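You operate a simulated robot arm through the tools that you are given. There is no shell and no other tool.

Carry out the task below with a simulated robot arm. There is one attempt and no reset: what you move stays moved.

## Task
Put things in order on the top of the packing bench. At the end: the silver steel sleeve from the top of the packing bench stands where the yellow tag (marked "REDRESSED") stood; the yellow tag stands on top of the silver white banded sub; the silver mandrel with a white band is on the blue parts tray; the gold adapter from the top of the packing bench is in the red bin; whatever was shut is shut again. Leave all else as you found it, and nothing knocked over.

The check looks at the end state, three seconds after you hand in, the way a careful person would. Anything else that was tipped, shoved, dropped, spilled or broken makes it a failure.

## Robot
A 6-joint arm with a two-finger gripper, fixed in place. Base frame: the origin is at the foot of the arm, x ahead of it, y to its left, z up; the work surface is at about z = 0. Units: cm, rad, N and s.
With the tool pointing down near the work surface it reaches from about 24 to 62 cm from the base axis. Its first joint turns from -1.152 to 1.152 rad. Payload 1.37 kg.
Tool frame: the origin (TCP) lies between the finger pads and is the grasp point; the fingertips stand 2.2 cm ahead of it; z points along the fingers, y is the line along which they close. Largest opening 9.2 cm; the body of the gripper starts 6.5 cm behind the TCP.
Orientation is that of the tool frame in the base frame, as [roll, pitch, yaw] about the fixed x, y, z axes, in that order (R = Rz(yaw) Ry(pitch) Rx(roll)). With the fingers straight down and closing along the base's y, the tool's x points along the base's -x, its y along +y and its z along -z.

## Interface
- The arm moves only by the tool drive_tool. Its argument "steps" is a list of rows, each an object (a shift or turn left out is 0, a gripper value left out holds the last) with "dp": the shift along the base's x, y, z in cm, a list of three; "turn": the turn, a rotation vector about the base's x, y, z in degrees, a list of three; "gripper": the gripper command, from -1 (fully open) to 1 (shut), values between in proportion. In form: [{"dp": [tx, ty, tz], "turn": [ax, ay, az], "gripper": gripper}, ...]. A call has 1 to 20 rows; each row is the pose to reach, as a shift and turn from the pose commanded when the call began. Rows are played at 5 a second. More than 5 cm and 0.15 rad between two rows, or a gripper value outside its range, and nothing of the call is played. Where a pose cannot be reached the arm comes as near as it can. A force on the tool above 40 N (or 10 N above the force at the start of the call, whichever is more), or a blocked arm, ends the call early, and 0.2 s more pass. The fingers move at their own pace and stop on an object; they squeeze with about 26 N. The grip force told is the motor's: it shows also when the fingers shut on nothing. Time passes only in rows, and 0.2 s behind the last, so rows that repeat a pose let the fingers close. The reply holds the time, the measured pose of the TCP, the force on the tool along the base axes, the opening and the grip force, in the units named above and with some noise, with the torque about the TCP (base axes, N m) and any sound that the robot's microphone picked up.
- Cameras (640 x 400 px; columns grow to the right, rows downward): "scene" is fixed at [2.26, -42.15, 59.09]; the picture's right is [0.89, -0.46, 0.00], its down [-0.24, -0.46, -0.86] and it looks along [0.40, 0.76, -0.52] (base axes); focal length 214 px, centre (320, 200). "wrist" rides on the gripper at [7.1, 1.9, -10.2] in the tool frame; the picture's right is [-0.26, 0.96, 0.00], its down [-0.75, -0.20, -0.62] and it looks along [-0.60, -0.16, 0.78] (tool axes); focal length 280 px, centre (320, 200). There is no depth. A picture from a camera that has moved, and an enlarged one, comes with that camera's place and axes in the base frame and with its lens.
- capture(camera): a new picture of that camera. No time passes.
- enlarge(camera, box): a new picture of the part [left, top, right, bottom] of that camera's present view, enlarged. No time passes.
- hand_in(): hands the job in; it is judged then, once.

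Nothing tells you positions but the pictures and the camera data. Unless the task says otherwise, let go and move clear before handing in.

The tools are called after "Emit:" by a JSON object that holds its "method" and its "body". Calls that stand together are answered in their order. drive_tool: Moves the arm, as the interface text tells. Its arguments: {"type":"object","properties":{"steps":{"type":"array","items":{"type":"object","properties":{"dp":{"type":"array","items":{"type":"number"}},"turn":{"type":"array","items":{"type":"number"}},"gripper":{"type":"number"}}}}},"required":["steps"]} The other tools are called the same way: capture (camera) takes a picture; enlarge (camera, box) takes an enlarged picture of a part of a camera's view; hand_in () hands the job in.

At the start:

```text
time: 0.0
eef_pos: [43.37, 1.19, 47.71]
tcp_rot: [-3.141, 0.001, -3.14]
contact_force: [-0.5, -0.4, -0.9]
ft_torque: [-0.03, 0.01, 0.01]
grip_width: 9.22
gripper_force: 0.1
```

scene: 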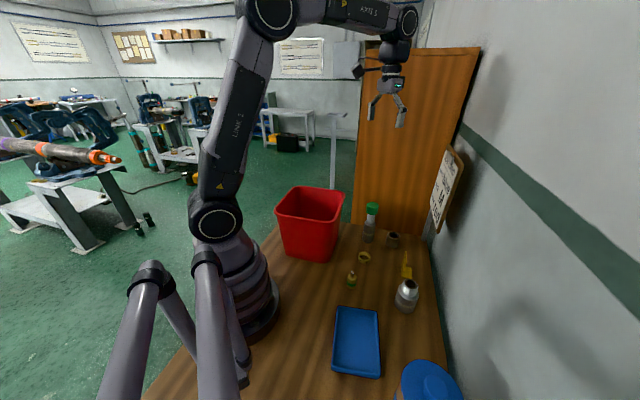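
wrist: 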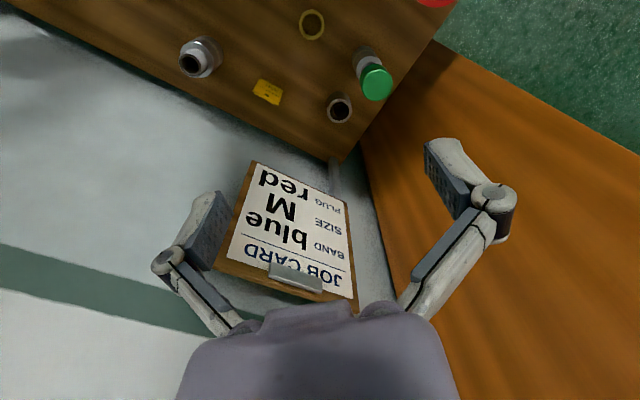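

I see a bench with a red bin, a blue tray, several small parts, a yellow tag and a blue canister-like thing at the near end. I'll look closer before moving anything.

Emit:
{"method": "enlarge", "body": {"camera": "scene", "box": [320, 190, 450, 320]}}

Emit:
{"method": "enlarge", "body": {"camera": "scene", "box": [260, 270, 480, 400]}}

Emit:
{"method": "enlarge", "body": {"camera": "wrist", "box": [150, 0, 460, 200]}}

Emit:
{"method": "enlarge", "body": {"camera": "scene", "box": [200, 150, 440, 300]}}

```text
3.08 times, centred on (385, 255) of scene
camera zoom: at [2.26, -42.15, 59.09], right [0.89, -0.46, 0.0], down [-0.24, -0.46, -0.86], along [0.4, 0.76, -0.52], focal length 660 px, centre (120, 31)
```

zoom: 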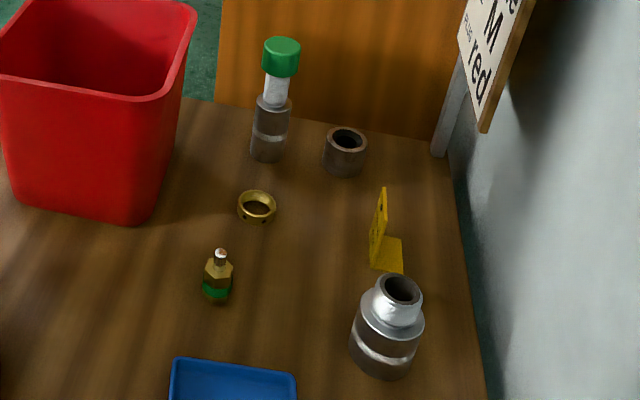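

```text
2.91 times, centred on (370, 335) of scene
camera zoom: at [2.26, -42.15, 59.09], right [0.89, -0.46, 0.0], down [-0.24, -0.46, -0.86], along [0.4, 0.76, -0.52], focal length 624 px, centre (174, -193)
```

zoom: 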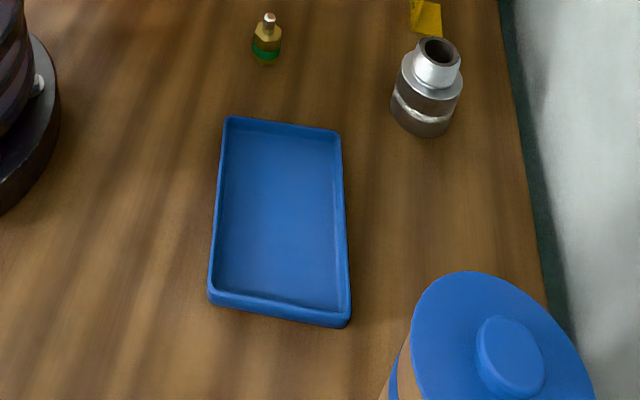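

```text
2.00 times, centred on (305, 100) of wrist
camera zoom: at [36.28, 3.11, 57.85], right [0.26, 0.97, 0.0], down [0.75, -0.2, 0.63], along [0.6, -0.16, -0.78], focal length 561 px, centre (350, 400)
```

zoom: 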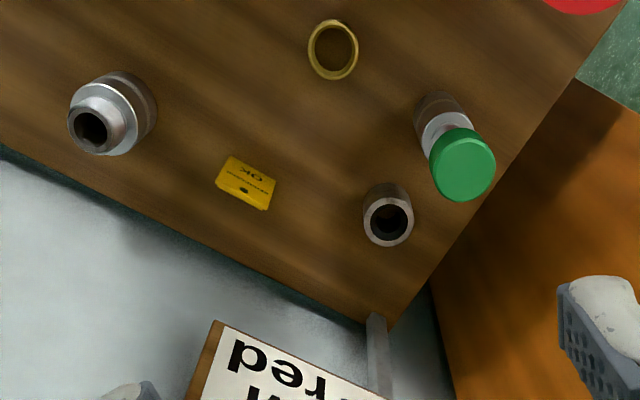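

```text
2.67 times, centred on (320, 225) of scene
camera zoom: at [2.26, -42.15, 59.09], right [0.89, -0.46, 0.0], down [-0.24, -0.46, -0.86], along [0.4, 0.76, -0.52], focal length 572 px, centre (320, 133)
```

zoom: 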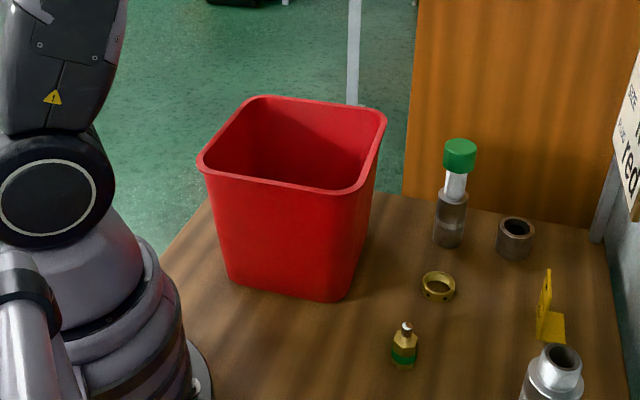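

The parts need telling apart (sub, sleeve, green-capped piece, gold ring, gold hex piece), so I'm zooming in further.

Emit:
{"method": "enlarge", "body": {"camera": "scene", "box": [350, 195, 420, 240]}}

Emit:
{"method": "enlarge", "body": {"camera": "scene", "box": [330, 240, 430, 320]}}

Emit:
{"method": "enlarge", "body": {"camera": "wrist", "box": [320, 20, 420, 140]}}

Emit:
{"method": "enlarge", "body": {"camera": "wrist", "box": [160, 20, 300, 120]}}

Emit:
{"method": "enlarge", "body": {"camera": "scene", "box": [380, 330, 480, 400]}}

```text
8.89 times, centred on (385, 218) of scene
camera zoom: at [2.26, -42.15, 59.09], right [0.89, -0.46, 0.0], down [-0.24, -0.46, -0.86], along [0.4, 0.76, -0.52], focal length 1906 px, centre (-258, 44)
```

zoom: 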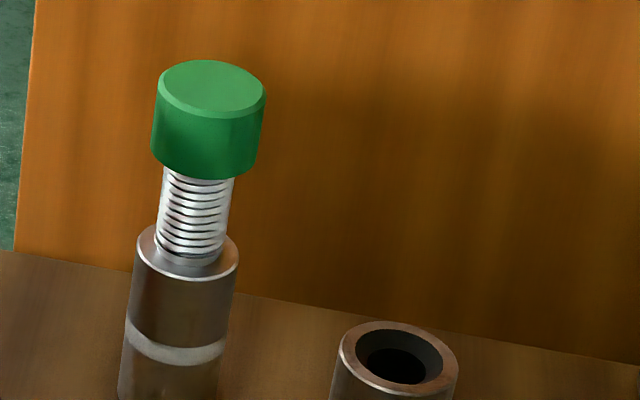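

```text
5.00 times, centred on (380, 280) of scene
camera zoom: at [2.26, -42.15, 59.09], right [0.89, -0.46, 0.0], down [-0.24, -0.46, -0.86], along [0.4, 0.76, -0.52], focal length 1072 px, centre (20, -200)
```

zoom: 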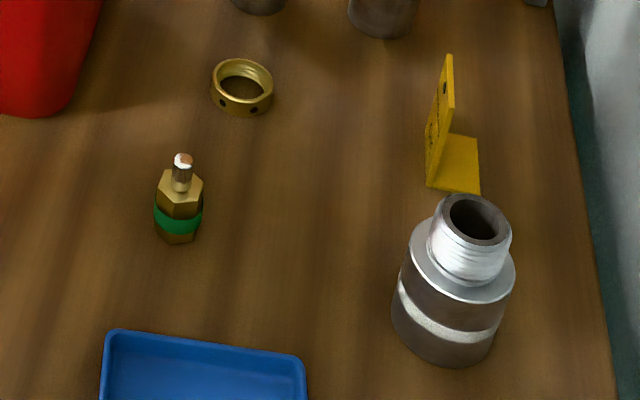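

```text
3.33 times, centred on (370, 80) of wrist
camera zoom: at [36.28, 3.11, 57.85], right [0.26, 0.97, 0.0], down [0.75, -0.2, 0.63], along [0.6, -0.16, -0.78], focal length 935 px, centre (153, 600)
```

zoom: 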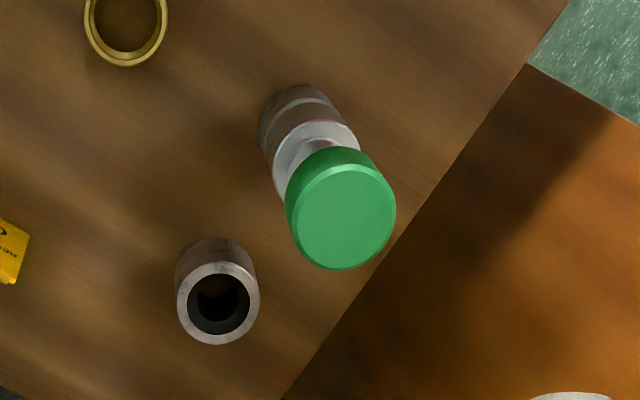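

```text
4.00 times, centred on (230, 70) of wrist
camera zoom: at [36.28, 3.11, 57.85], right [0.26, 0.97, 0.0], down [0.75, -0.2, 0.63], along [0.6, -0.16, -0.78], focal length 1122 px, centre (680, 720)
```

zoom: 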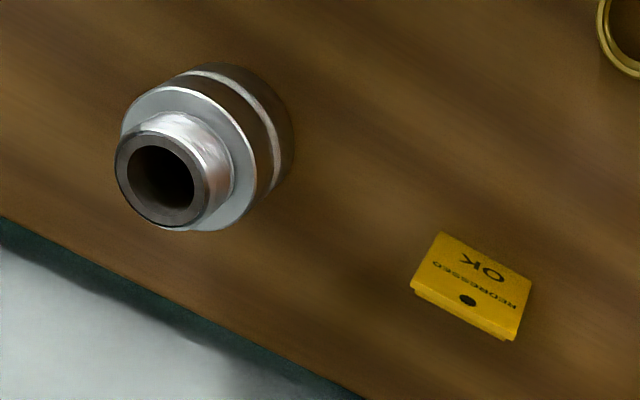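

```text
5.71 times, centred on (430, 365) of scene
camera zoom: at [2.26, -42.15, 59.09], right [0.89, -0.46, 0.0], down [-0.24, -0.46, -0.86], along [0.4, 0.76, -0.52], focal length 1226 px, centre (-309, -743)
```

zoom: 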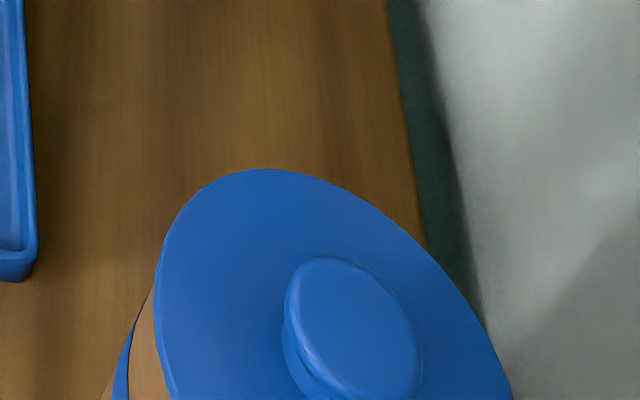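

The green-capped piece has a white band, and so does the wide sub. The mandrel could be the green-capped piece or something inside the lidded canister, so I'll survey with the wrist camera toward the canister and tray.

Emit:
{"method": "drive_tool", "body": {"steps": [{"dp": [-1, -0.5, 0], "turn": [0, 0, -8]}, {"dp": [-2, -1, 0], "turn": [0, 0, -16]}, {"dp": [-3, -1.5, 0], "turn": [0, 0, -24]}, {"dp": [-4, -2, 0], "turn": [0, 0, -32]}, {"dp": [-5, -2.5, 0], "turn": [0, 0, -40]}, {"dp": [-6, -3, 0], "turn": [0, 0, -48]}, {"dp": [-7, -3.5, 0], "turn": [0, 0, -56]}, {"dp": [-8, -4, 0], "turn": [0, 0, -64]}, {"dp": [-9, -4.5, 0], "turn": [0, 0, -72]}, {"dp": [-10, -5, 0], "turn": [0, 0, -80]}, {"dp": [-11, -5, 0], "turn": [0, 0, -80]}]}}

Emit:
{"method": "capture", "body": {"camera": "wrist"}}

Emit:
{"method": "capture", "body": {"camera": "scene"}}

```text
time: 2.4
eef_pos: [32.45, -3.75, 47.56]
tcp_rot: [-3.142, 0.002, 1.746]
contact_force: [-0.5, -0.8, -0.4]
ft_torque: [0.01, 0.0, -0.01]
grip_width: 9.21
gripper_force: 0.0
```

```text
taken
camera wrist: at [33.12, 3.51, 57.81], right [1.0, -0.09, 0.0], down [-0.07, -0.78, 0.63], along [-0.06, -0.62, -0.78], focal length 280 px, centre (320, 200)
```

wrist: 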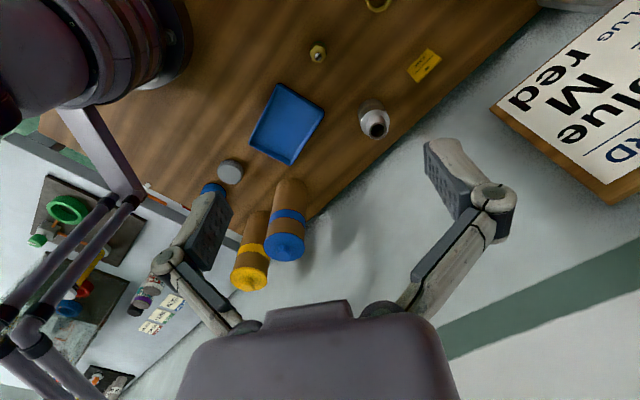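

```text
taken
```

scene: 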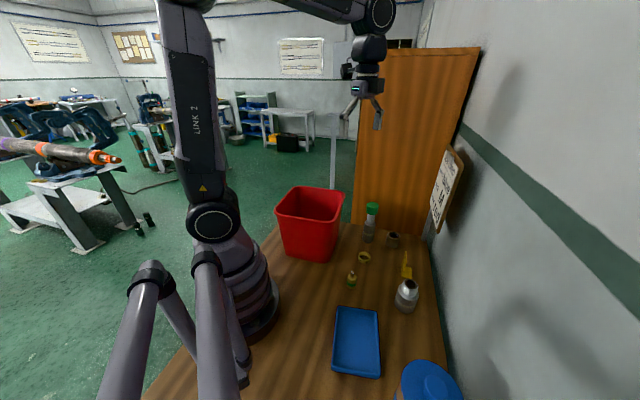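

There are two capped tubes, blue and yellow, plus more parts at the near end of the bench. I'm zooming in there.

Emit:
{"method": "enlarge", "body": {"camera": "wrist", "box": [180, 80, 340, 300]}}

Emit:
{"method": "enlarge", "body": {"camera": "wrist", "box": [0, 160, 220, 390]}}

```text
1.82 times, centred on (260, 190) of wrist
camera zoom: at [33.12, 3.51, 57.81], right [1.0, -0.09, 0.0], down [-0.07, -0.78, 0.63], along [-0.06, -0.62, -0.78], focal length 510 px, centre (429, 218)
```

zoom: 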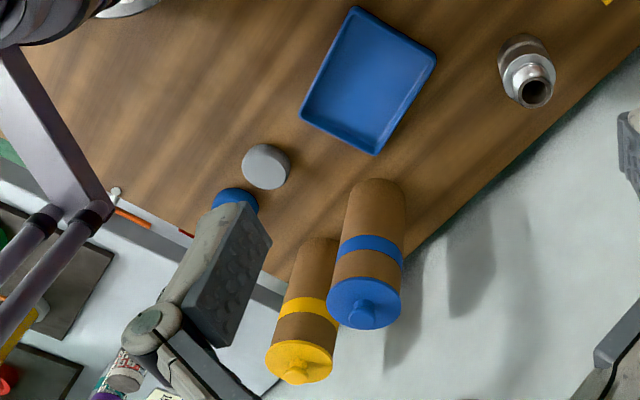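

```text
1.74 times, centred on (110, 275) of wrist
camera zoom: at [33.12, 3.51, 57.81], right [1.0, -0.09, 0.0], down [-0.07, -0.78, 0.63], along [-0.06, -0.62, -0.78], focal length 488 px, centre (685, 70)
```

zoom: 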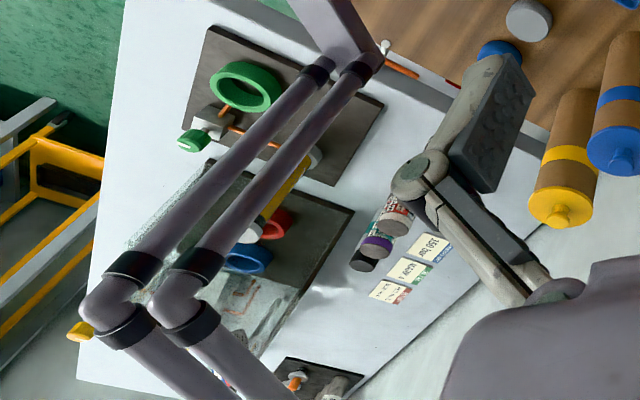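

There are two standing tubes. The blue-capped one is near (22,-38) and the yellow one looks beyond the arm's turning range. I'll get another view of that corner and the tray from a turned pose.

Emit:
{"method": "drive_tool", "body": {"steps": [{"dp": [0, -2, 0], "turn": [0, 0, -8]}, {"dp": [0, -4, 0], "turn": [0, 0, -16]}, {"dp": [0, -6, 0], "turn": [0, 0, -24]}, {"dp": [0, -8, 0], "turn": [0, 0, -32]}, {"dp": [0, -10, 0], "turn": [0, 0, -40]}, {"dp": [0, -10, 0], "turn": [0, 0, -40]}]}}

Emit:
{"method": "capture", "body": {"camera": "wrist"}}

```text
time: 3.8
eef_pos: [32.42, -13.68, 47.5]
tcp_rot: [-3.141, 0.002, 1.047]
contact_force: [-0.2, 0.0, 0.4]
ft_torque: [-0.01, -0.01, 0.01]
grip_width: 9.22
gripper_force: 0.2
```

```text
taken
camera wrist: at [37.63, -8.49, 57.79], right [0.7, -0.71, 0.0], down [-0.55, -0.55, 0.63], along [-0.44, -0.44, -0.78], focal length 280 px, centre (320, 200)
```

wrist: 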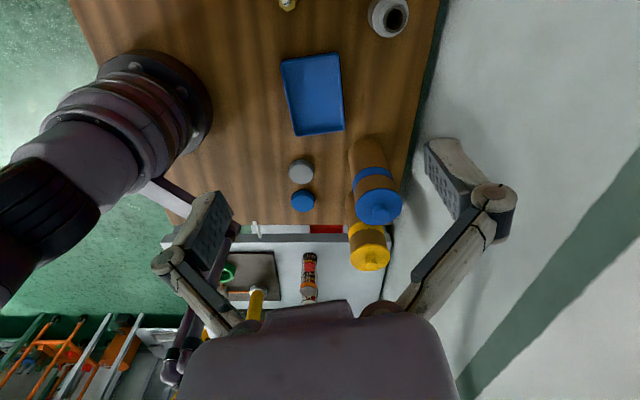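

Emit:
{"method": "enlarge", "body": {"camera": "wrist", "box": [260, 120, 420, 280]}}

Emit:
{"method": "enlarge", "body": {"camera": "wrist", "box": [260, 0, 440, 150]}}

```text
2.50 times, centred on (340, 200) of wrist
camera zoom: at [37.63, -8.49, 57.79], right [0.7, -0.71, 0.0], down [-0.55, -0.55, 0.63], along [-0.44, -0.44, -0.78], focal length 701 px, centre (270, 200)
```

zoom: 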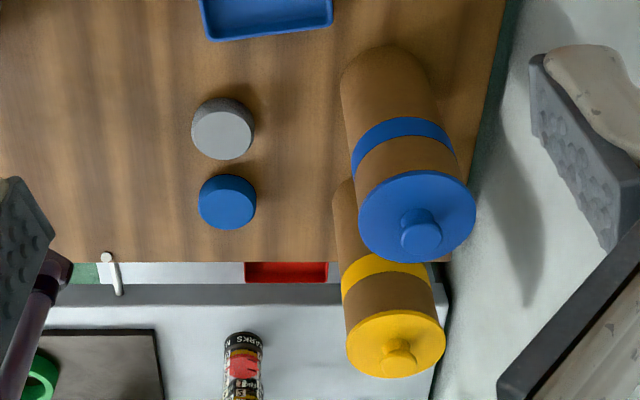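

```text
2.67 times, centred on (350, 75) of wrist
camera zoom: at [37.63, -8.49, 57.79], right [0.7, -0.71, 0.0], down [-0.55, -0.55, 0.63], along [-0.44, -0.44, -0.78], focal length 748 px, centre (240, 533)
```

zoom: 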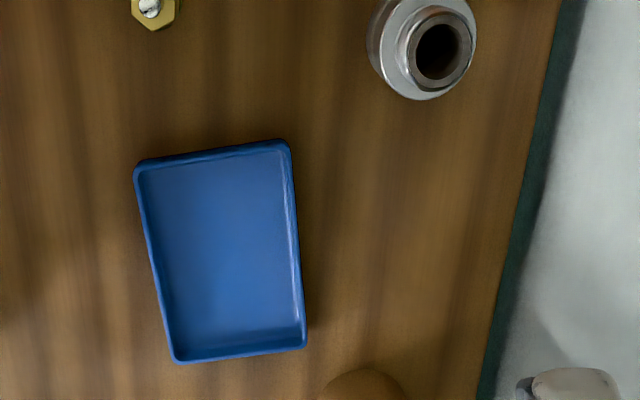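

The blue-capped tube stands at about (22.4,-38.7) with its knob top near z=21. The green-capped piece might not be the mandrel, so I'll go above the blue tube and check the lid closely.

Emit:
{"method": "drive_tool", "body": {"steps": [{"dp": [-1.2, -3, -1], "turn": [0, 0, 8]}, {"dp": [-2.5, -6, -3], "turn": [0, 0, 16]}, {"dp": [-3.7, -9, -5], "turn": [0, 0, 24]}, {"dp": [-5, -12.5, -7], "turn": [0, 0, 32]}, {"dp": [-6.2, -15.5, -9], "turn": [0, 0, 40]}, {"dp": [-7.5, -18.5, -11], "turn": [0, 0, 48]}, {"dp": [-8.7, -21.5, -13], "turn": [0, 0, 56]}, {"dp": [-10, -25, -15], "turn": [0, 0, 60]}, {"dp": [-10, -25, -17], "turn": [0, 0, 60]}, {"dp": [-10, -25, -17], "turn": [0, 0, 60]}]}}

Emit:
{"method": "capture", "body": {"camera": "wrist"}}

Emit:
{"method": "capture", "body": {"camera": "scene"}}

```text
time: 6.0
eef_pos: [22.25, -38.8, 30.77]
tcp_rot: [3.141, -0.001, 2.098]
contact_force: [1.3, 0.5, 0.0]
ft_torque: [-0.01, -0.01, 0.0]
grip_width: 9.17
gripper_force: 0.0
```

```text
taken
camera wrist: at [20.4, -31.68, 40.95], right [0.97, 0.26, 0.0], down [0.2, -0.75, 0.63], along [0.16, -0.6, -0.78], focal length 280 px, centre (320, 200)
```

wrist: 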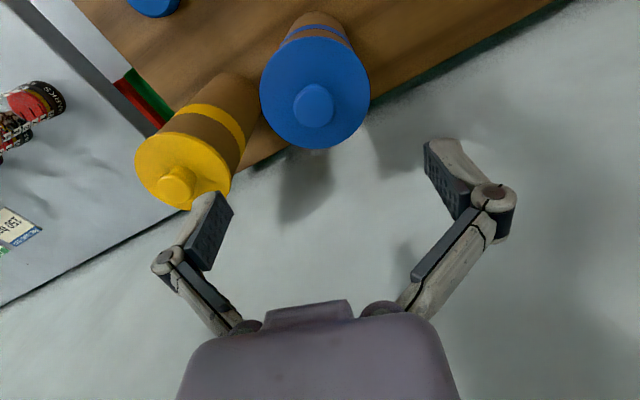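

```text
taken
```

scene: 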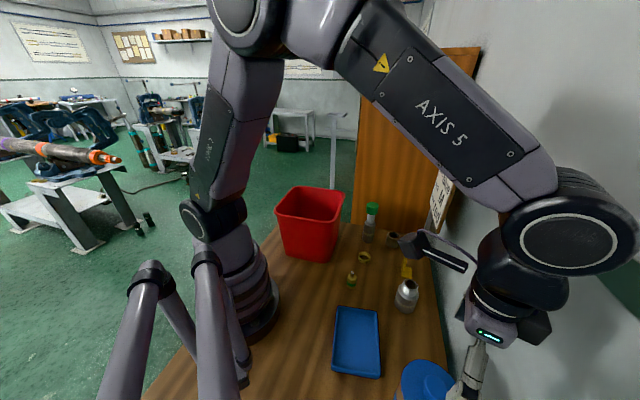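

The lid and knob are below the gripper: knob top at about (22.0,-38.7,21). I'll come down partway and refine.

Emit:
{"method": "drive_tool", "body": {"steps": [{"dp": [-0.2, 0, -2], "gripper": 0.0}, {"dp": [-0.2, 0, -4], "gripper": 0.0}, {"dp": [-0.2, 0, -5.5], "gripper": 0.0}, {"dp": [-0.2, 0, -5.5], "gripper": 0.0}]}}

Emit:
{"method": "capture", "body": {"camera": "wrist"}}

Emit:
{"method": "capture", "body": {"camera": "scene"}}

```text
time: 7.0
eef_pos: [22.23, -38.9, 25.07]
tcp_rot: [-3.14, 0.001, 2.096]
contact_force: [-0.4, -0.1, 0.0]
ft_torque: [-0.03, 0.02, 0.0]
grip_width: 4.6
gripper_force: 0.1
```

```text
taken
camera wrist: at [20.29, -31.73, 35.41], right [0.97, 0.26, 0.0], down [0.2, -0.75, 0.63], along [0.16, -0.6, -0.78], focal length 280 px, centre (320, 200)
```

wrist: 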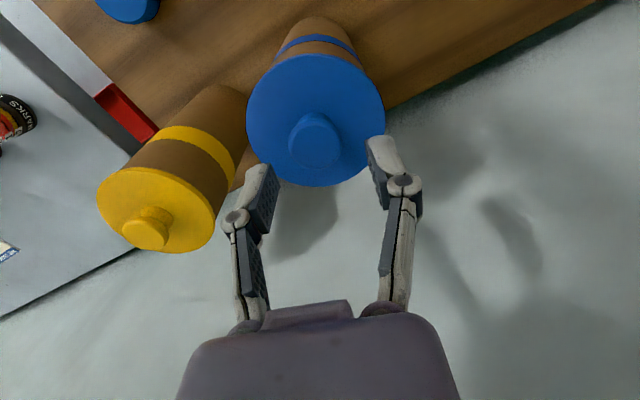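

```text
taken
```

scene: 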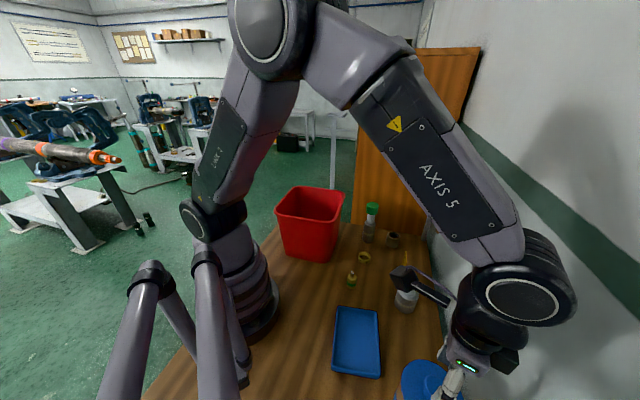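

I'm aligning on the knob with a small shift and descending in small steps to grip it.

Emit:
{"method": "drive_tool", "body": {"steps": [{"dp": [-0.3, 0.35, -1], "gripper": 0.0}, {"dp": [-0.3, 0.35, -2], "gripper": 0.0}, {"dp": [-0.3, 0.35, -2.8], "gripper": 0.0}, {"dp": [-0.3, 0.35, -3.3], "gripper": 0.0}, {"dp": [-0.3, 0.35, -3.3], "gripper": 0.0}]}}

Emit:
{"method": "capture", "body": {"camera": "wrist"}}

Emit:
{"method": "enlarge", "body": {"camera": "scene", "box": [380, 320, 500, 400]}}

```text
time: 8.2
eef_pos: [21.88, -38.41, 21.87]
tcp_rot: [-3.141, 0.003, 2.096]
contact_force: [0.6, -0.3, -0.4]
ft_torque: [0.02, 0.0, 0.03]
grip_width: 4.6
gripper_force: 0.1
```

```text
taken
camera wrist: at [20.0, -31.3, 32.0], right [0.97, 0.26, 0.0], down [0.2, -0.75, 0.63], along [0.16, -0.6, -0.78], focal length 280 px, centre (320, 200)
```

wrist: 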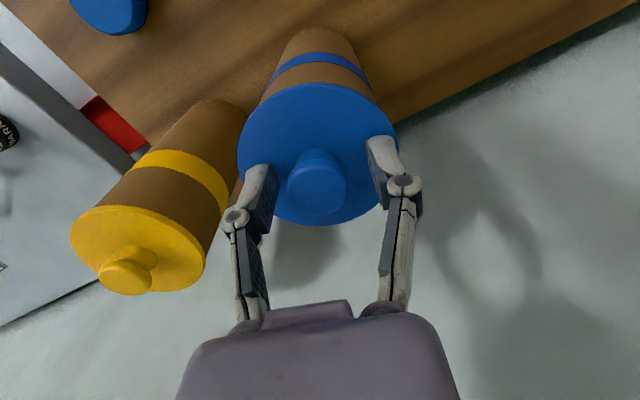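

```text
5.00 times, centred on (440, 360) of scene
camera zoom: at [2.26, -42.15, 59.09], right [0.89, -0.46, 0.0], down [-0.24, -0.46, -0.86], along [0.4, 0.76, -0.52], focal length 1072 px, centre (-280, -600)
```

zoom: 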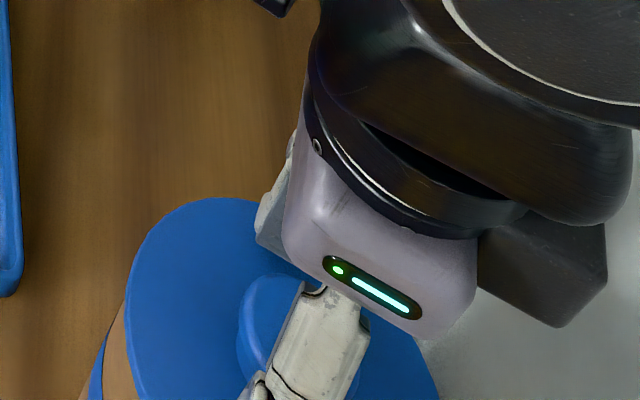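

The knob sits between the fingers, so I'm closing and lifting gently.

Emit:
{"method": "drive_tool", "body": {"steps": [{"dp": [0, 0, -0.3], "gripper": 0.0}, {"dp": [0, 0, -0.3], "gripper": 1}, {"dp": [0, 0, -0.3], "gripper": 1}, {"dp": [0, 0, -0.3], "gripper": 1}, {"dp": [0, 0, -0.3], "gripper": 1}]}}

Emit:
{"method": "capture", "body": {"camera": "wrist"}}

```text
time: 9.4
eef_pos: [21.85, -38.5, 21.6]
tcp_rot: [-3.142, 0.007, 2.098]
contact_force: [-6.8, -1.1, 39.0]
ft_torque: [-0.34, 0.12, 0.0]
grip_width: 2.62
gripper_force: 26.3
```

```text
taken
camera wrist: at [19.99, -31.38, 31.86], right [0.97, 0.26, 0.0], down [0.2, -0.75, 0.63], along [0.16, -0.61, -0.78], focal length 280 px, centre (320, 200)
```

wrist: 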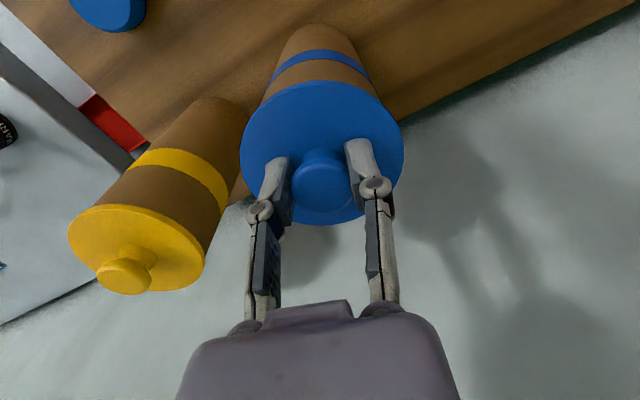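

I've gripped the knob, with the fingertips just touching the lid, which puts its top at about z=19.4. Lifting straight up slowly.

Emit:
{"method": "drive_tool", "body": {"steps": [{"dp": [0, 0, 0.3]}, {"dp": [0, 0, 0.8]}, {"dp": [0, 0, 1.5]}, {"dp": [0, 0, 2.5]}, {"dp": [0, 0, 4]}, {"dp": [0, 0, 4]}]}}

Emit:
{"method": "capture", "body": {"camera": "wrist"}}

Emit:
{"method": "capture", "body": {"camera": "scene"}}

```text
time: 10.8
eef_pos: [21.74, -38.46, 25.45]
tcp_rot: [-3.141, -0.002, 2.095]
contact_force: [-0.5, -0.6, -0.6]
ft_torque: [0.02, -0.02, 0.0]
grip_width: 2.62
gripper_force: 26.3
```

```text
taken
camera wrist: at [19.87, -31.38, 35.76], right [0.97, 0.26, 0.0], down [0.2, -0.75, 0.63], along [0.16, -0.6, -0.78], focal length 280 px, centre (320, 200)
```

wrist: 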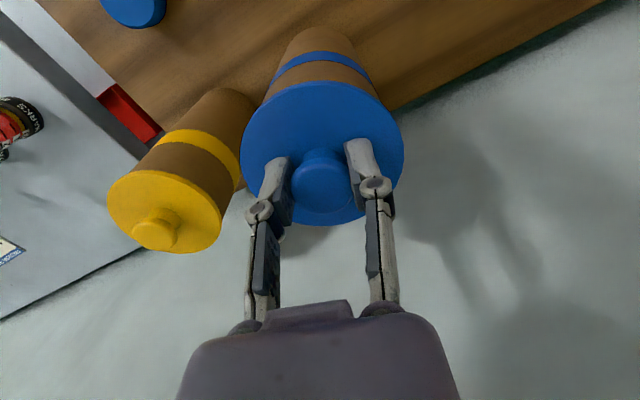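

```text
taken
```

scene: 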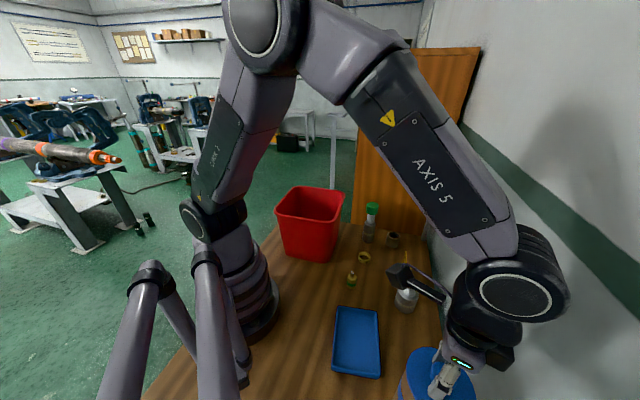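

I'm checking whether just the lid came up or the whole tube did.

Emit:
{"method": "enlarge", "body": {"camera": "wrist", "box": [220, 0, 420, 240]}}

Emit:
{"method": "enlarge", "body": {"camera": "scene", "box": [360, 320, 520, 400]}}

```text
1.67 times, centred on (320, 120) of wrist
camera zoom: at [19.87, -31.38, 35.76], right [0.97, 0.26, 0.0], down [0.2, -0.75, 0.63], along [0.16, -0.6, -0.78], focal length 467 px, centre (320, 333)
```

zoom: 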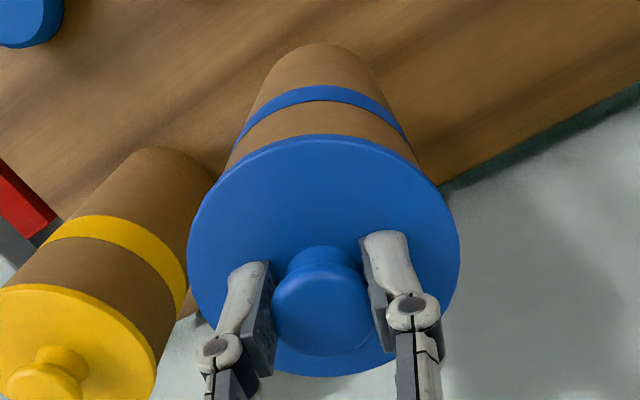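

```text
4.00 times, centred on (440, 360) of scene
camera zoom: at [2.26, -42.15, 59.08], right [0.89, -0.46, 0.0], down [-0.24, -0.46, -0.86], along [0.4, 0.76, -0.52], focal length 858 px, centre (-160, -440)
```

zoom: 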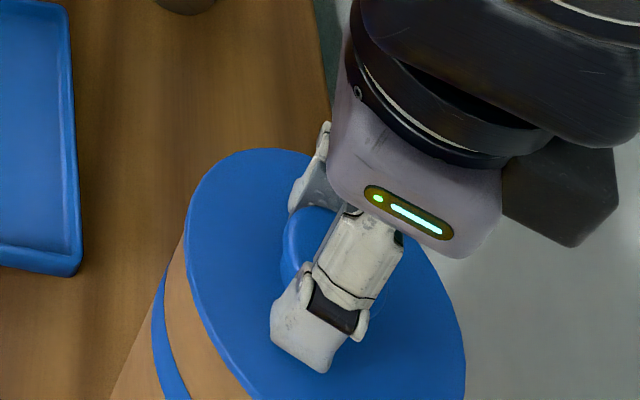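

The band's position relative to the lid hasn't changed, so the tube may be coming up with it. I'll raise a bit more and compare.

Emit:
{"method": "drive_tool", "body": {"steps": [{"dp": [0, 0, 2]}, {"dp": [0, 0, 4]}, {"dp": [0, 0, 4]}]}}

Emit:
{"method": "enlarge", "body": {"camera": "wrist", "box": [220, 0, 420, 240]}}

Emit:
{"method": "capture", "body": {"camera": "scene"}}

```text
time: 11.6
eef_pos: [22.06, -38.61, 29.63]
tcp_rot: [3.141, 0.002, 2.096]
contact_force: [-0.7, 0.1, -1.8]
ft_torque: [0.01, 0.01, -0.02]
grip_width: 2.61
gripper_force: 26.1
```

```text
1.67 times, centred on (320, 120) of wrist
camera zoom: at [20.05, -31.44, 39.83], right [0.97, 0.26, 0.0], down [0.2, -0.75, 0.63], along [0.16, -0.6, -0.78], focal length 467 px, centre (320, 333)
```

zoom: 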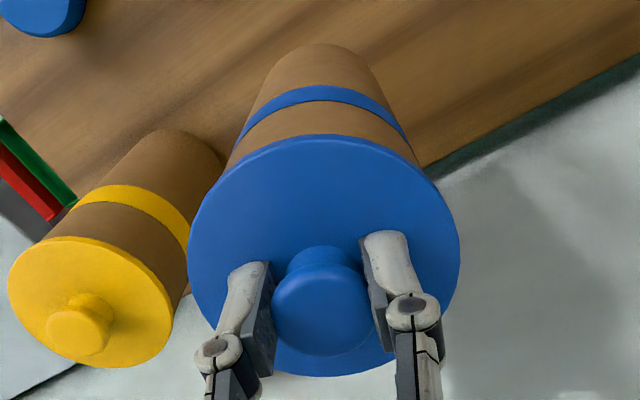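

```text
taken
```

scene: 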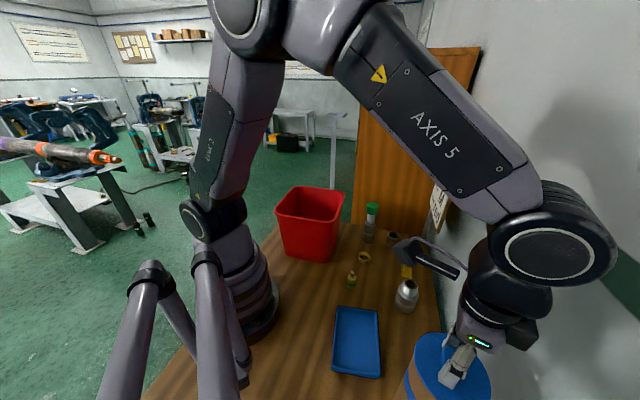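

The whole tube lifted with the lid: it's one light piece and doesn't open by pulling. I'm setting it straight back down where it stood.

Emit:
{"method": "drive_tool", "body": {"steps": [{"dp": [-0.1, 0.1, -2.5]}, {"dp": [-0.2, 0.1, -5]}, {"dp": [-0.2, 0.1, -6.8]}, {"dp": [-0.2, 0.1, -7.4]}, {"dp": [-0.2, 0.1, -7.7]}, {"dp": [-0.2, 0.1, -7.7]}]}}

Emit:
{"method": "enlarge", "body": {"camera": "wrist", "box": [220, 0, 420, 240]}}

```text
time: 13.0
eef_pos: [21.71, -38.44, 21.81]
tcp_rot: [3.141, 0.002, 2.095]
contact_force: [0.0, 0.6, -2.1]
ft_torque: [0.02, -0.02, -0.02]
grip_width: 2.63
gripper_force: 26.3
```

```text
1.67 times, centred on (320, 120) of wrist
camera zoom: at [19.87, -31.33, 32.02], right [0.97, 0.26, 0.0], down [0.2, -0.75, 0.63], along [0.16, -0.6, -0.78], focal length 467 px, centre (320, 333)
```

zoom: 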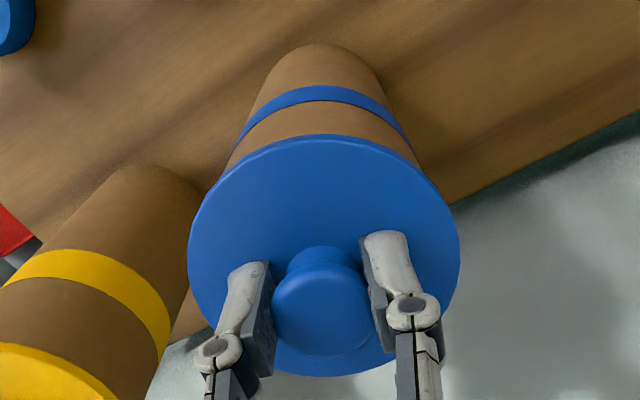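

Emit:
{"method": "drive_tool", "body": {"steps": [{"dp": [0.12, -0.05, -0.1]}, {"dp": [0.12, -0.05, -0.2]}, {"dp": [0.12, -0.05, -0.2]}]}}

```text
time: 13.8
eef_pos: [21.74, -38.33, 21.78]
tcp_rot: [3.141, 0.003, 2.098]
contact_force: [0.4, -1.3, 7.0]
ft_torque: [0.03, 0.0, -0.03]
grip_width: 2.63
gripper_force: 26.1
```

It's seated on the bench. Releasing and rising clear.

Emit:
{"method": "drive_tool", "body": {"steps": [{"dp": [0, 0, 0], "gripper": 0.6}, {"dp": [0, 0, 0], "gripper": 0.0}, {"dp": [0, 0, 0], "gripper": 0.0}, {"dp": [0, 0, 1.5], "gripper": 0.0}, {"dp": [0, 0, 4]}, {"dp": [0, 0, 8]}, {"dp": [0, 0, 12]}, {"dp": [0, 0, 12]}]}}

Emit:
{"method": "capture", "body": {"camera": "wrist"}}

Emit:
{"method": "capture", "body": {"camera": "scene"}}

```text
time: 15.6
eef_pos: [21.94, -38.14, 33.59]
tcp_rot: [-3.141, 0.002, 2.095]
contact_force: [0.8, 0.9, -0.7]
ft_torque: [-0.02, -0.02, 0.02]
grip_width: 4.59
gripper_force: 0.0
```

```text
taken
camera wrist: at [19.96, -31.18, 43.74], right [0.97, 0.26, 0.0], down [0.2, -0.75, 0.63], along [0.16, -0.6, -0.78], focal length 280 px, centre (320, 200)
```

wrist: 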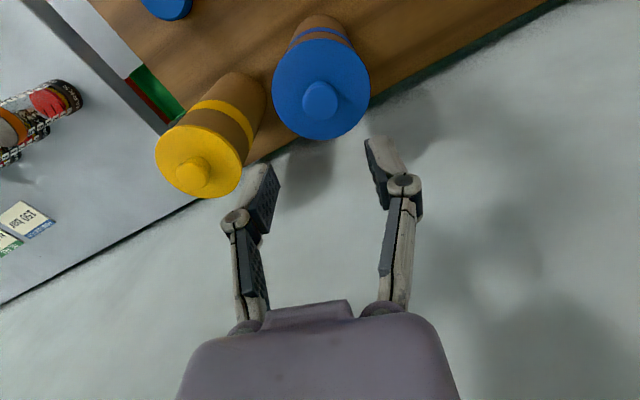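

```text
taken
```

scene: 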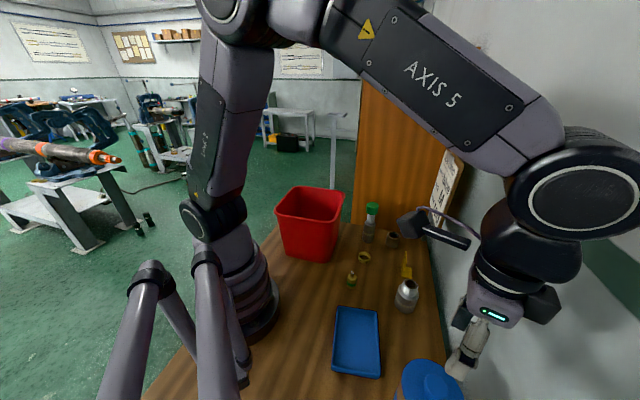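

The tube is back in place and upright, and it appears to be closed decor. That makes the green-capped, white-banded rod at (50,8) the mandrel. Next I'll look closely at the tag and the far parts.

Emit:
{"method": "drive_tool", "body": {"steps": [{"dp": [1.5, 3.5, 0], "turn": [0, 0, 8]}, {"dp": [3, 7, 0], "turn": [0, 0, 16]}, {"dp": [5, 11, 0], "turn": [0, 0, 24]}, {"dp": [7, 15, 0], "turn": [0, 0, 32]}, {"dp": [9, 19, 0], "turn": [0, 0, 40]}, {"dp": [11, 23, -2], "turn": [0, 0, 48]}, {"dp": [12.5, 27, -5], "turn": [0, 0, 56]}, {"dp": [13.5, 30, -8], "turn": [0, 0, 60], "gripper": -1}, {"dp": [13.5, 30, -10], "turn": [0, 0, 60], "gripper": -1}, {"dp": [13.5, 30, -10], "turn": [0, 0, 60], "gripper": -1}]}}

Emit:
{"method": "capture", "body": {"camera": "wrist"}}

```text
refused: row 7 steps farther than a row can; nothing moved
```

```text
taken
camera wrist: at [19.96, -31.18, 43.74], right [0.97, 0.26, 0.0], down [0.2, -0.75, 0.63], along [0.16, -0.6, -0.78], focal length 280 px, centre (320, 200)
```

wrist: 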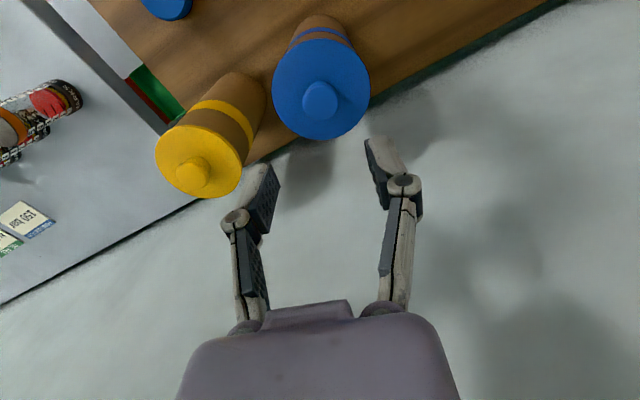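

One step was over the row limit, so I'm resending it with smaller steps.

Emit:
{"method": "drive_tool", "body": {"steps": [{"dp": [1.5, 3.5, 0], "turn": [0, 0, 8]}, {"dp": [3, 7, 0], "turn": [0, 0, 16]}, {"dp": [5, 11, 0], "turn": [0, 0, 24]}, {"dp": [7, 15, 0], "turn": [0, 0, 32]}, {"dp": [9, 19, 0], "turn": [0, 0, 40]}, {"dp": [11, 23, -1], "turn": [0, 0, 48]}, {"dp": [12.5, 27, -3], "turn": [0, 0, 56]}, {"dp": [13.5, 30, -6], "turn": [0, 0, 60], "gripper": -1}, {"dp": [13.5, 30, -10], "turn": [0, 0, 60], "gripper": -1}, {"dp": [13.5, 30, -10], "turn": [0, 0, 60], "gripper": -1}]}}

Emit:
{"method": "capture", "body": {"camera": "wrist"}}

```text
time: 17.8
eef_pos: [34.95, -8.21, 23.52]
tcp_rot: [3.14, 0.001, -3.139]
contact_force: [-0.2, 0.1, 0.1]
ft_torque: [-0.01, 0.03, -0.01]
grip_width: 9.21
gripper_force: 0.1
```

```text
taken
camera wrist: at [27.91, -6.4, 33.71], right [0.26, 0.97, 0.0], down [0.75, -0.2, 0.63], along [0.6, -0.16, -0.78], focal length 280 px, centre (320, 200)
```

wrist: 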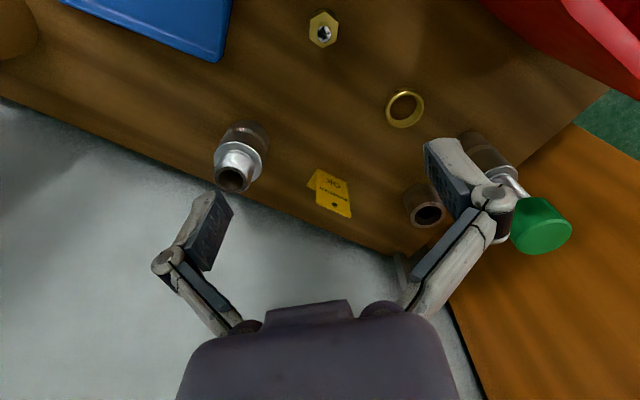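

Emit:
{"method": "enlarge", "body": {"camera": "wrist", "box": [200, 110, 460, 250]}}

Emit:
{"method": "enlarge", "body": {"camera": "wrist", "box": [290, 160, 370, 230]}}

Emit:
{"method": "enlarge", "body": {"camera": "wrist", "box": [280, 0, 440, 140]}}

```text
2.46 times, centred on (330, 180) of wrist
camera zoom: at [27.91, -6.4, 33.71], right [0.26, 0.97, 0.0], down [0.75, -0.2, 0.63], along [0.6, -0.16, -0.78], focal length 690 px, centre (295, 249)
```

zoom: 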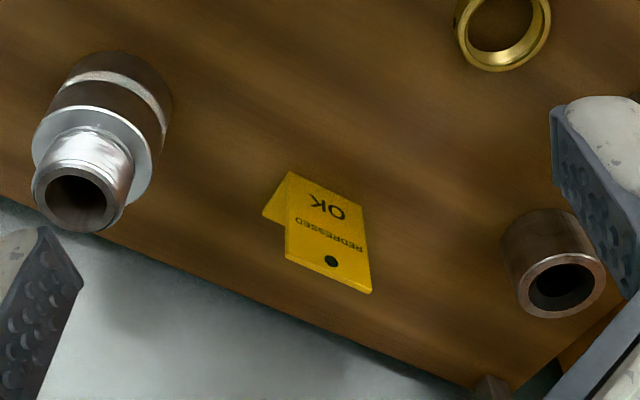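

```text
5.71 times, centred on (330, 195) of wrist
camera zoom: at [27.91, -6.4, 33.71], right [0.26, 0.97, 0.0], down [0.75, -0.2, 0.63], along [0.6, -0.16, -0.78], focal length 1602 px, centre (263, 229)
```

zoom: 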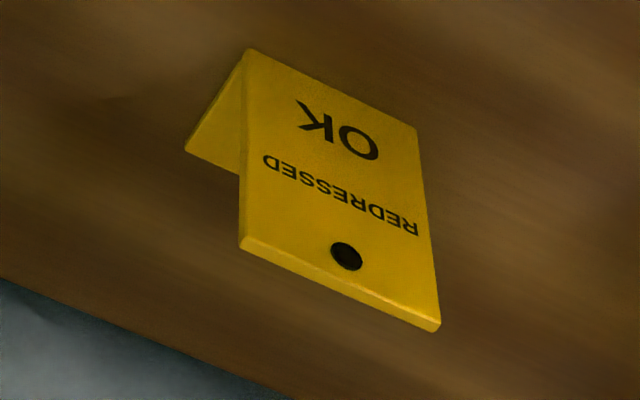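

```text
2.86 times, centred on (360, 70) of wrist
camera zoom: at [27.91, -6.4, 33.71], right [0.26, 0.97, 0.0], down [0.75, -0.2, 0.63], along [0.6, -0.16, -0.78], focal length 801 px, centre (206, 571)
```

zoom: 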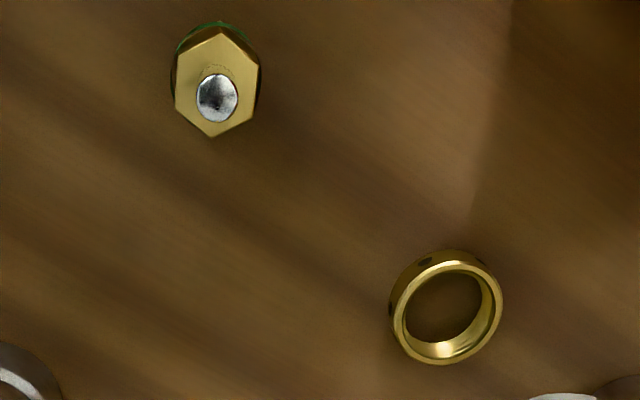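

The geometry so far:

| Item | Location and size |
|---|---|
| Tag | L-shaped, upright plate from (48.2,-12.2) to (51.7,-8.6), about 7.7 tall, foot toward the wall |
| Sub | (41.5,-19.8), top at about 9.5 |
| Sleeve | (58.9,2.3) |
| Hex adapter | (31.9,-7.3) |

I'll do the adapter first, moving above it to refine.

Emit:
{"method": "drive_tool", "body": {"steps": [{"dp": [-1, 0.3, -2], "turn": [0, 0, -5], "gripper": -0.3}, {"dp": [-2, 0.6, -5], "turn": [0, 0, -10], "gripper": -0.3}, {"dp": [-3, 0.9, -8.5], "turn": [0, 0, -15], "gripper": -0.3}, {"dp": [-3, 0.9, -11.5], "turn": [0, 0, -15], "gripper": -0.3}, {"dp": [-3, 0.9, -11.5], "turn": [0, 0, -15], "gripper": -0.3}]}}

Emit:
{"method": "capture", "body": {"camera": "wrist"}}

Emit:
{"method": "capture", "body": {"camera": "scene"}}

```text
time: 19.0
eef_pos: [32.51, -7.53, 11.85]
tcp_rot: [-3.14, 0.001, 2.878]
contact_force: [0.3, -0.2, -0.4]
ft_torque: [-0.01, 0.02, -0.01]
grip_width: 5.99
gripper_force: 0.1
```

```text
taken
camera wrist: at [26.09, -3.88, 22.09], right [0.5, 0.86, 0.0], down [0.67, -0.39, 0.63], along [0.54, -0.31, -0.78], focal length 280 px, centre (320, 200)
```

wrist: 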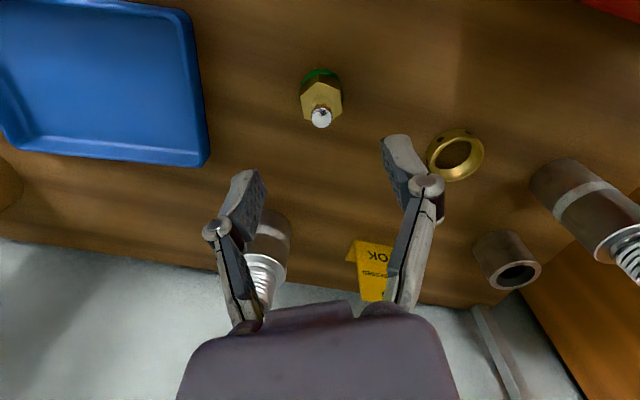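

```text
taken
```

scene: 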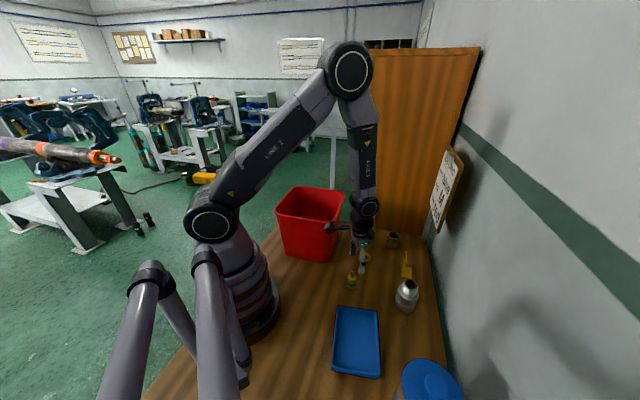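

Emit:
{"method": "enlarge", "body": {"camera": "wrist", "box": [270, 40, 370, 150]}}

Emit:
{"method": "enlarge", "body": {"camera": "scene", "box": [325, 200, 405, 300]}}

```text
3.64 times, centred on (320, 95) of wrist
camera zoom: at [26.09, -3.88, 22.09], right [0.5, 0.86, 0.0], down [0.67, -0.39, 0.63], along [0.54, -0.31, -0.78], focal length 1020 px, centre (320, 582)
```

zoom: 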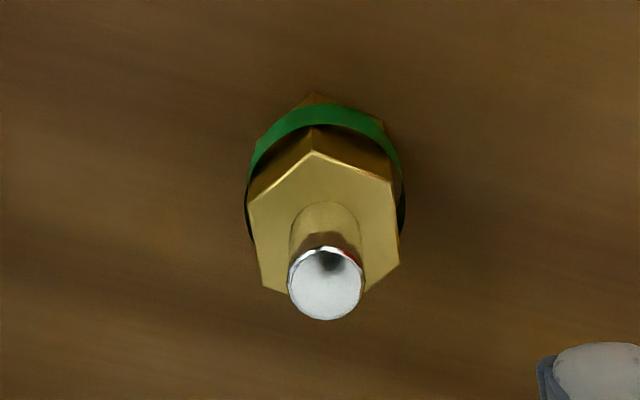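

```text
4.00 times, centred on (365, 250) of scene
camera zoom: at [2.26, -42.15, 59.09], right [0.89, -0.46, 0.0], down [-0.24, -0.46, -0.86], along [0.4, 0.76, -0.52], focal length 858 px, centre (140, 0)
```

zoom: 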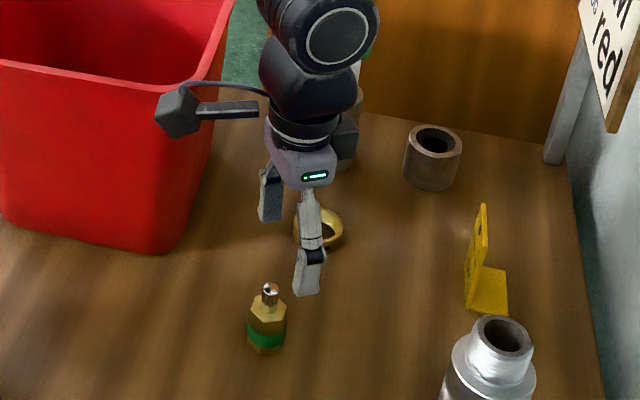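

Adapter triangulated at (32.0,-7.1), total height about 5.9. Descending around its hex body and gripping.

Emit:
{"method": "drive_tool", "body": {"steps": [{"dp": [-0.45, 0.45, -2]}, {"dp": [-0.45, 0.45, -5]}, {"dp": [-0.45, 0.45, -7.5]}, {"dp": [-0.45, 0.45, -8.5]}, {"dp": [-0.45, 0.45, -8.5]}]}}

Emit:
{"method": "capture", "body": {"camera": "wrist"}}

```text
time: 20.2
eef_pos: [31.95, -7.14, 3.41]
tcp_rot: [-3.141, 0.004, 2.881]
contact_force: [0.2, 0.8, -0.8]
ft_torque: [-0.02, 0.0, 0.02]
grip_width: 5.98
gripper_force: 0.1
```

```text
taken
camera wrist: at [25.58, -3.47, 13.65], right [0.5, 0.86, 0.0], down [0.67, -0.39, 0.63], along [0.54, -0.31, -0.78], focal length 280 px, centre (320, 200)
```

wrist: 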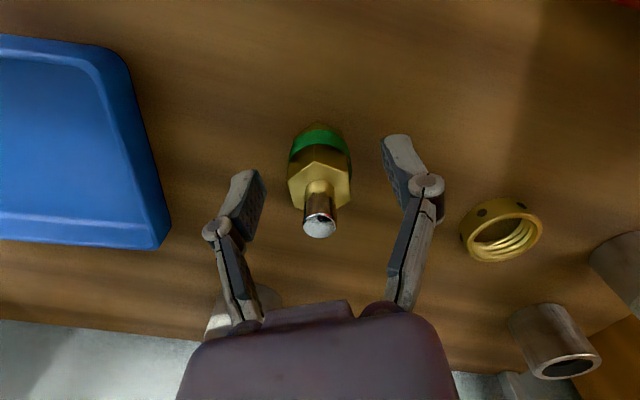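

The adapter is centred between the fingers. Closing and lifting.

Emit:
{"method": "drive_tool", "body": {"steps": [{"dp": [0, 0, 0], "gripper": 0.5}, {"dp": [0, 0, 0], "gripper": 1}, {"dp": [0, 0, 0], "gripper": 1}, {"dp": [0, 0, 0], "gripper": 1}, {"dp": [0, 0, 1.5], "gripper": 1}, {"dp": [0, 0, 5], "gripper": 1}, {"dp": [0, 0, 5], "gripper": 1}]}}

Emit:
{"method": "capture", "body": {"camera": "wrist"}}

```text
time: 21.8
eef_pos: [31.86, -6.94, 8.76]
tcp_rot: [-3.141, 0.0, 2.883]
contact_force: [-0.6, 0.6, -1.4]
ft_torque: [-0.04, 0.0, -0.01]
grip_width: 2.89
gripper_force: 25.8
```

```text
taken
camera wrist: at [25.5, -3.28, 18.87], right [0.5, 0.87, 0.0], down [0.68, -0.39, 0.63], along [0.54, -0.31, -0.78], focal length 280 px, centre (320, 200)
```

wrist: 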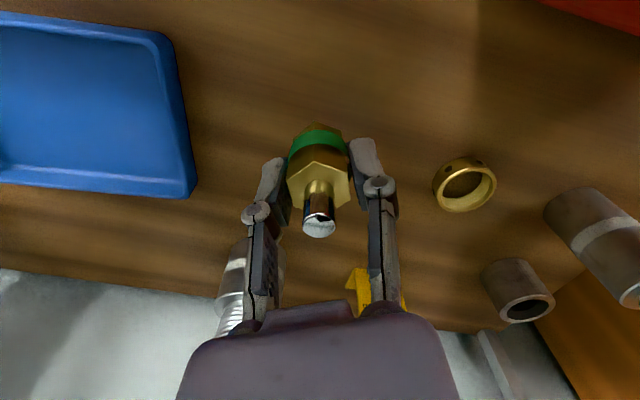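

The adapter is held. I'll rise and turn to look into the bin before lowering.

Emit:
{"method": "drive_tool", "body": {"steps": [{"dp": [0, 0, 5]}, {"dp": [0, 0, 10]}, {"dp": [0, 0, 15]}, {"dp": [0, 0, 20]}, {"dp": [0, 0, 25], "turn": [0, 0, 8]}, {"dp": [0, 0, 30], "turn": [0, 0, 16]}, {"dp": [0, 0, 33], "turn": [0, 0, 24]}, {"dp": [0, 0, 35], "turn": [0, 0, 32]}, {"dp": [0, 0, 35], "turn": [0, 0, 40]}, {"dp": [0, 0, 35], "turn": [0, 0, 48]}, {"dp": [0, 0, 35], "turn": [0, 0, 56]}, {"dp": [0, 0, 35], "turn": [0, 0, 64]}, {"dp": [0, 0, 35], "turn": [0, 0, 72]}, {"dp": [0, 0, 35], "turn": [0, 0, 80]}, {"dp": [0, 0, 35], "turn": [0, 0, 88]}, {"dp": [0, 0, 35], "turn": [0, 0, 96]}, {"dp": [0, 0, 35], "turn": [0, 0, 96]}]}}

Emit:
{"method": "capture", "body": {"camera": "wrist"}}

Emit:
{"method": "capture", "body": {"camera": "scene"}}

```text
time: 25.4
eef_pos: [31.82, -7.14, 43.55]
tcp_rot: [-3.141, 0.003, -1.725]
contact_force: [-0.7, -0.1, -0.7]
ft_torque: [0.03, -0.01, -0.01]
grip_width: 2.89
gripper_force: 26.3
```

```text
taken
camera wrist: at [28.88, -13.74, 53.86], right [-0.91, 0.41, 0.0], down [0.32, 0.71, 0.63], along [0.25, 0.57, -0.78], focal length 280 px, centre (320, 200)
```

wrist: 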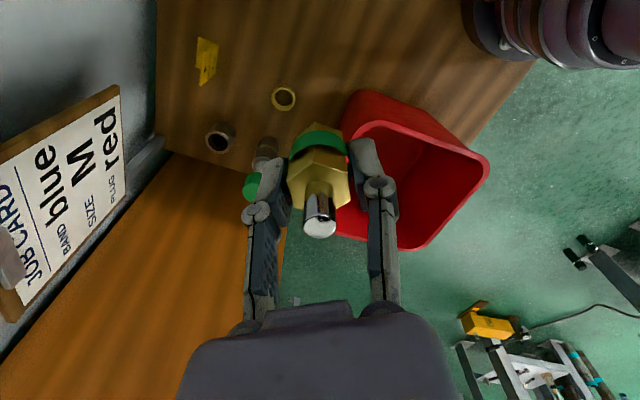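

```text
taken
```

scene: 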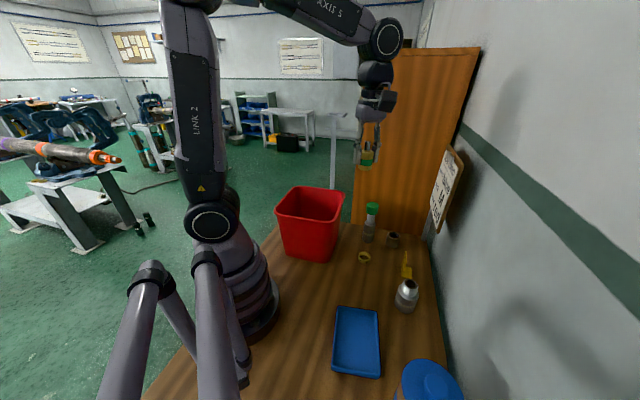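

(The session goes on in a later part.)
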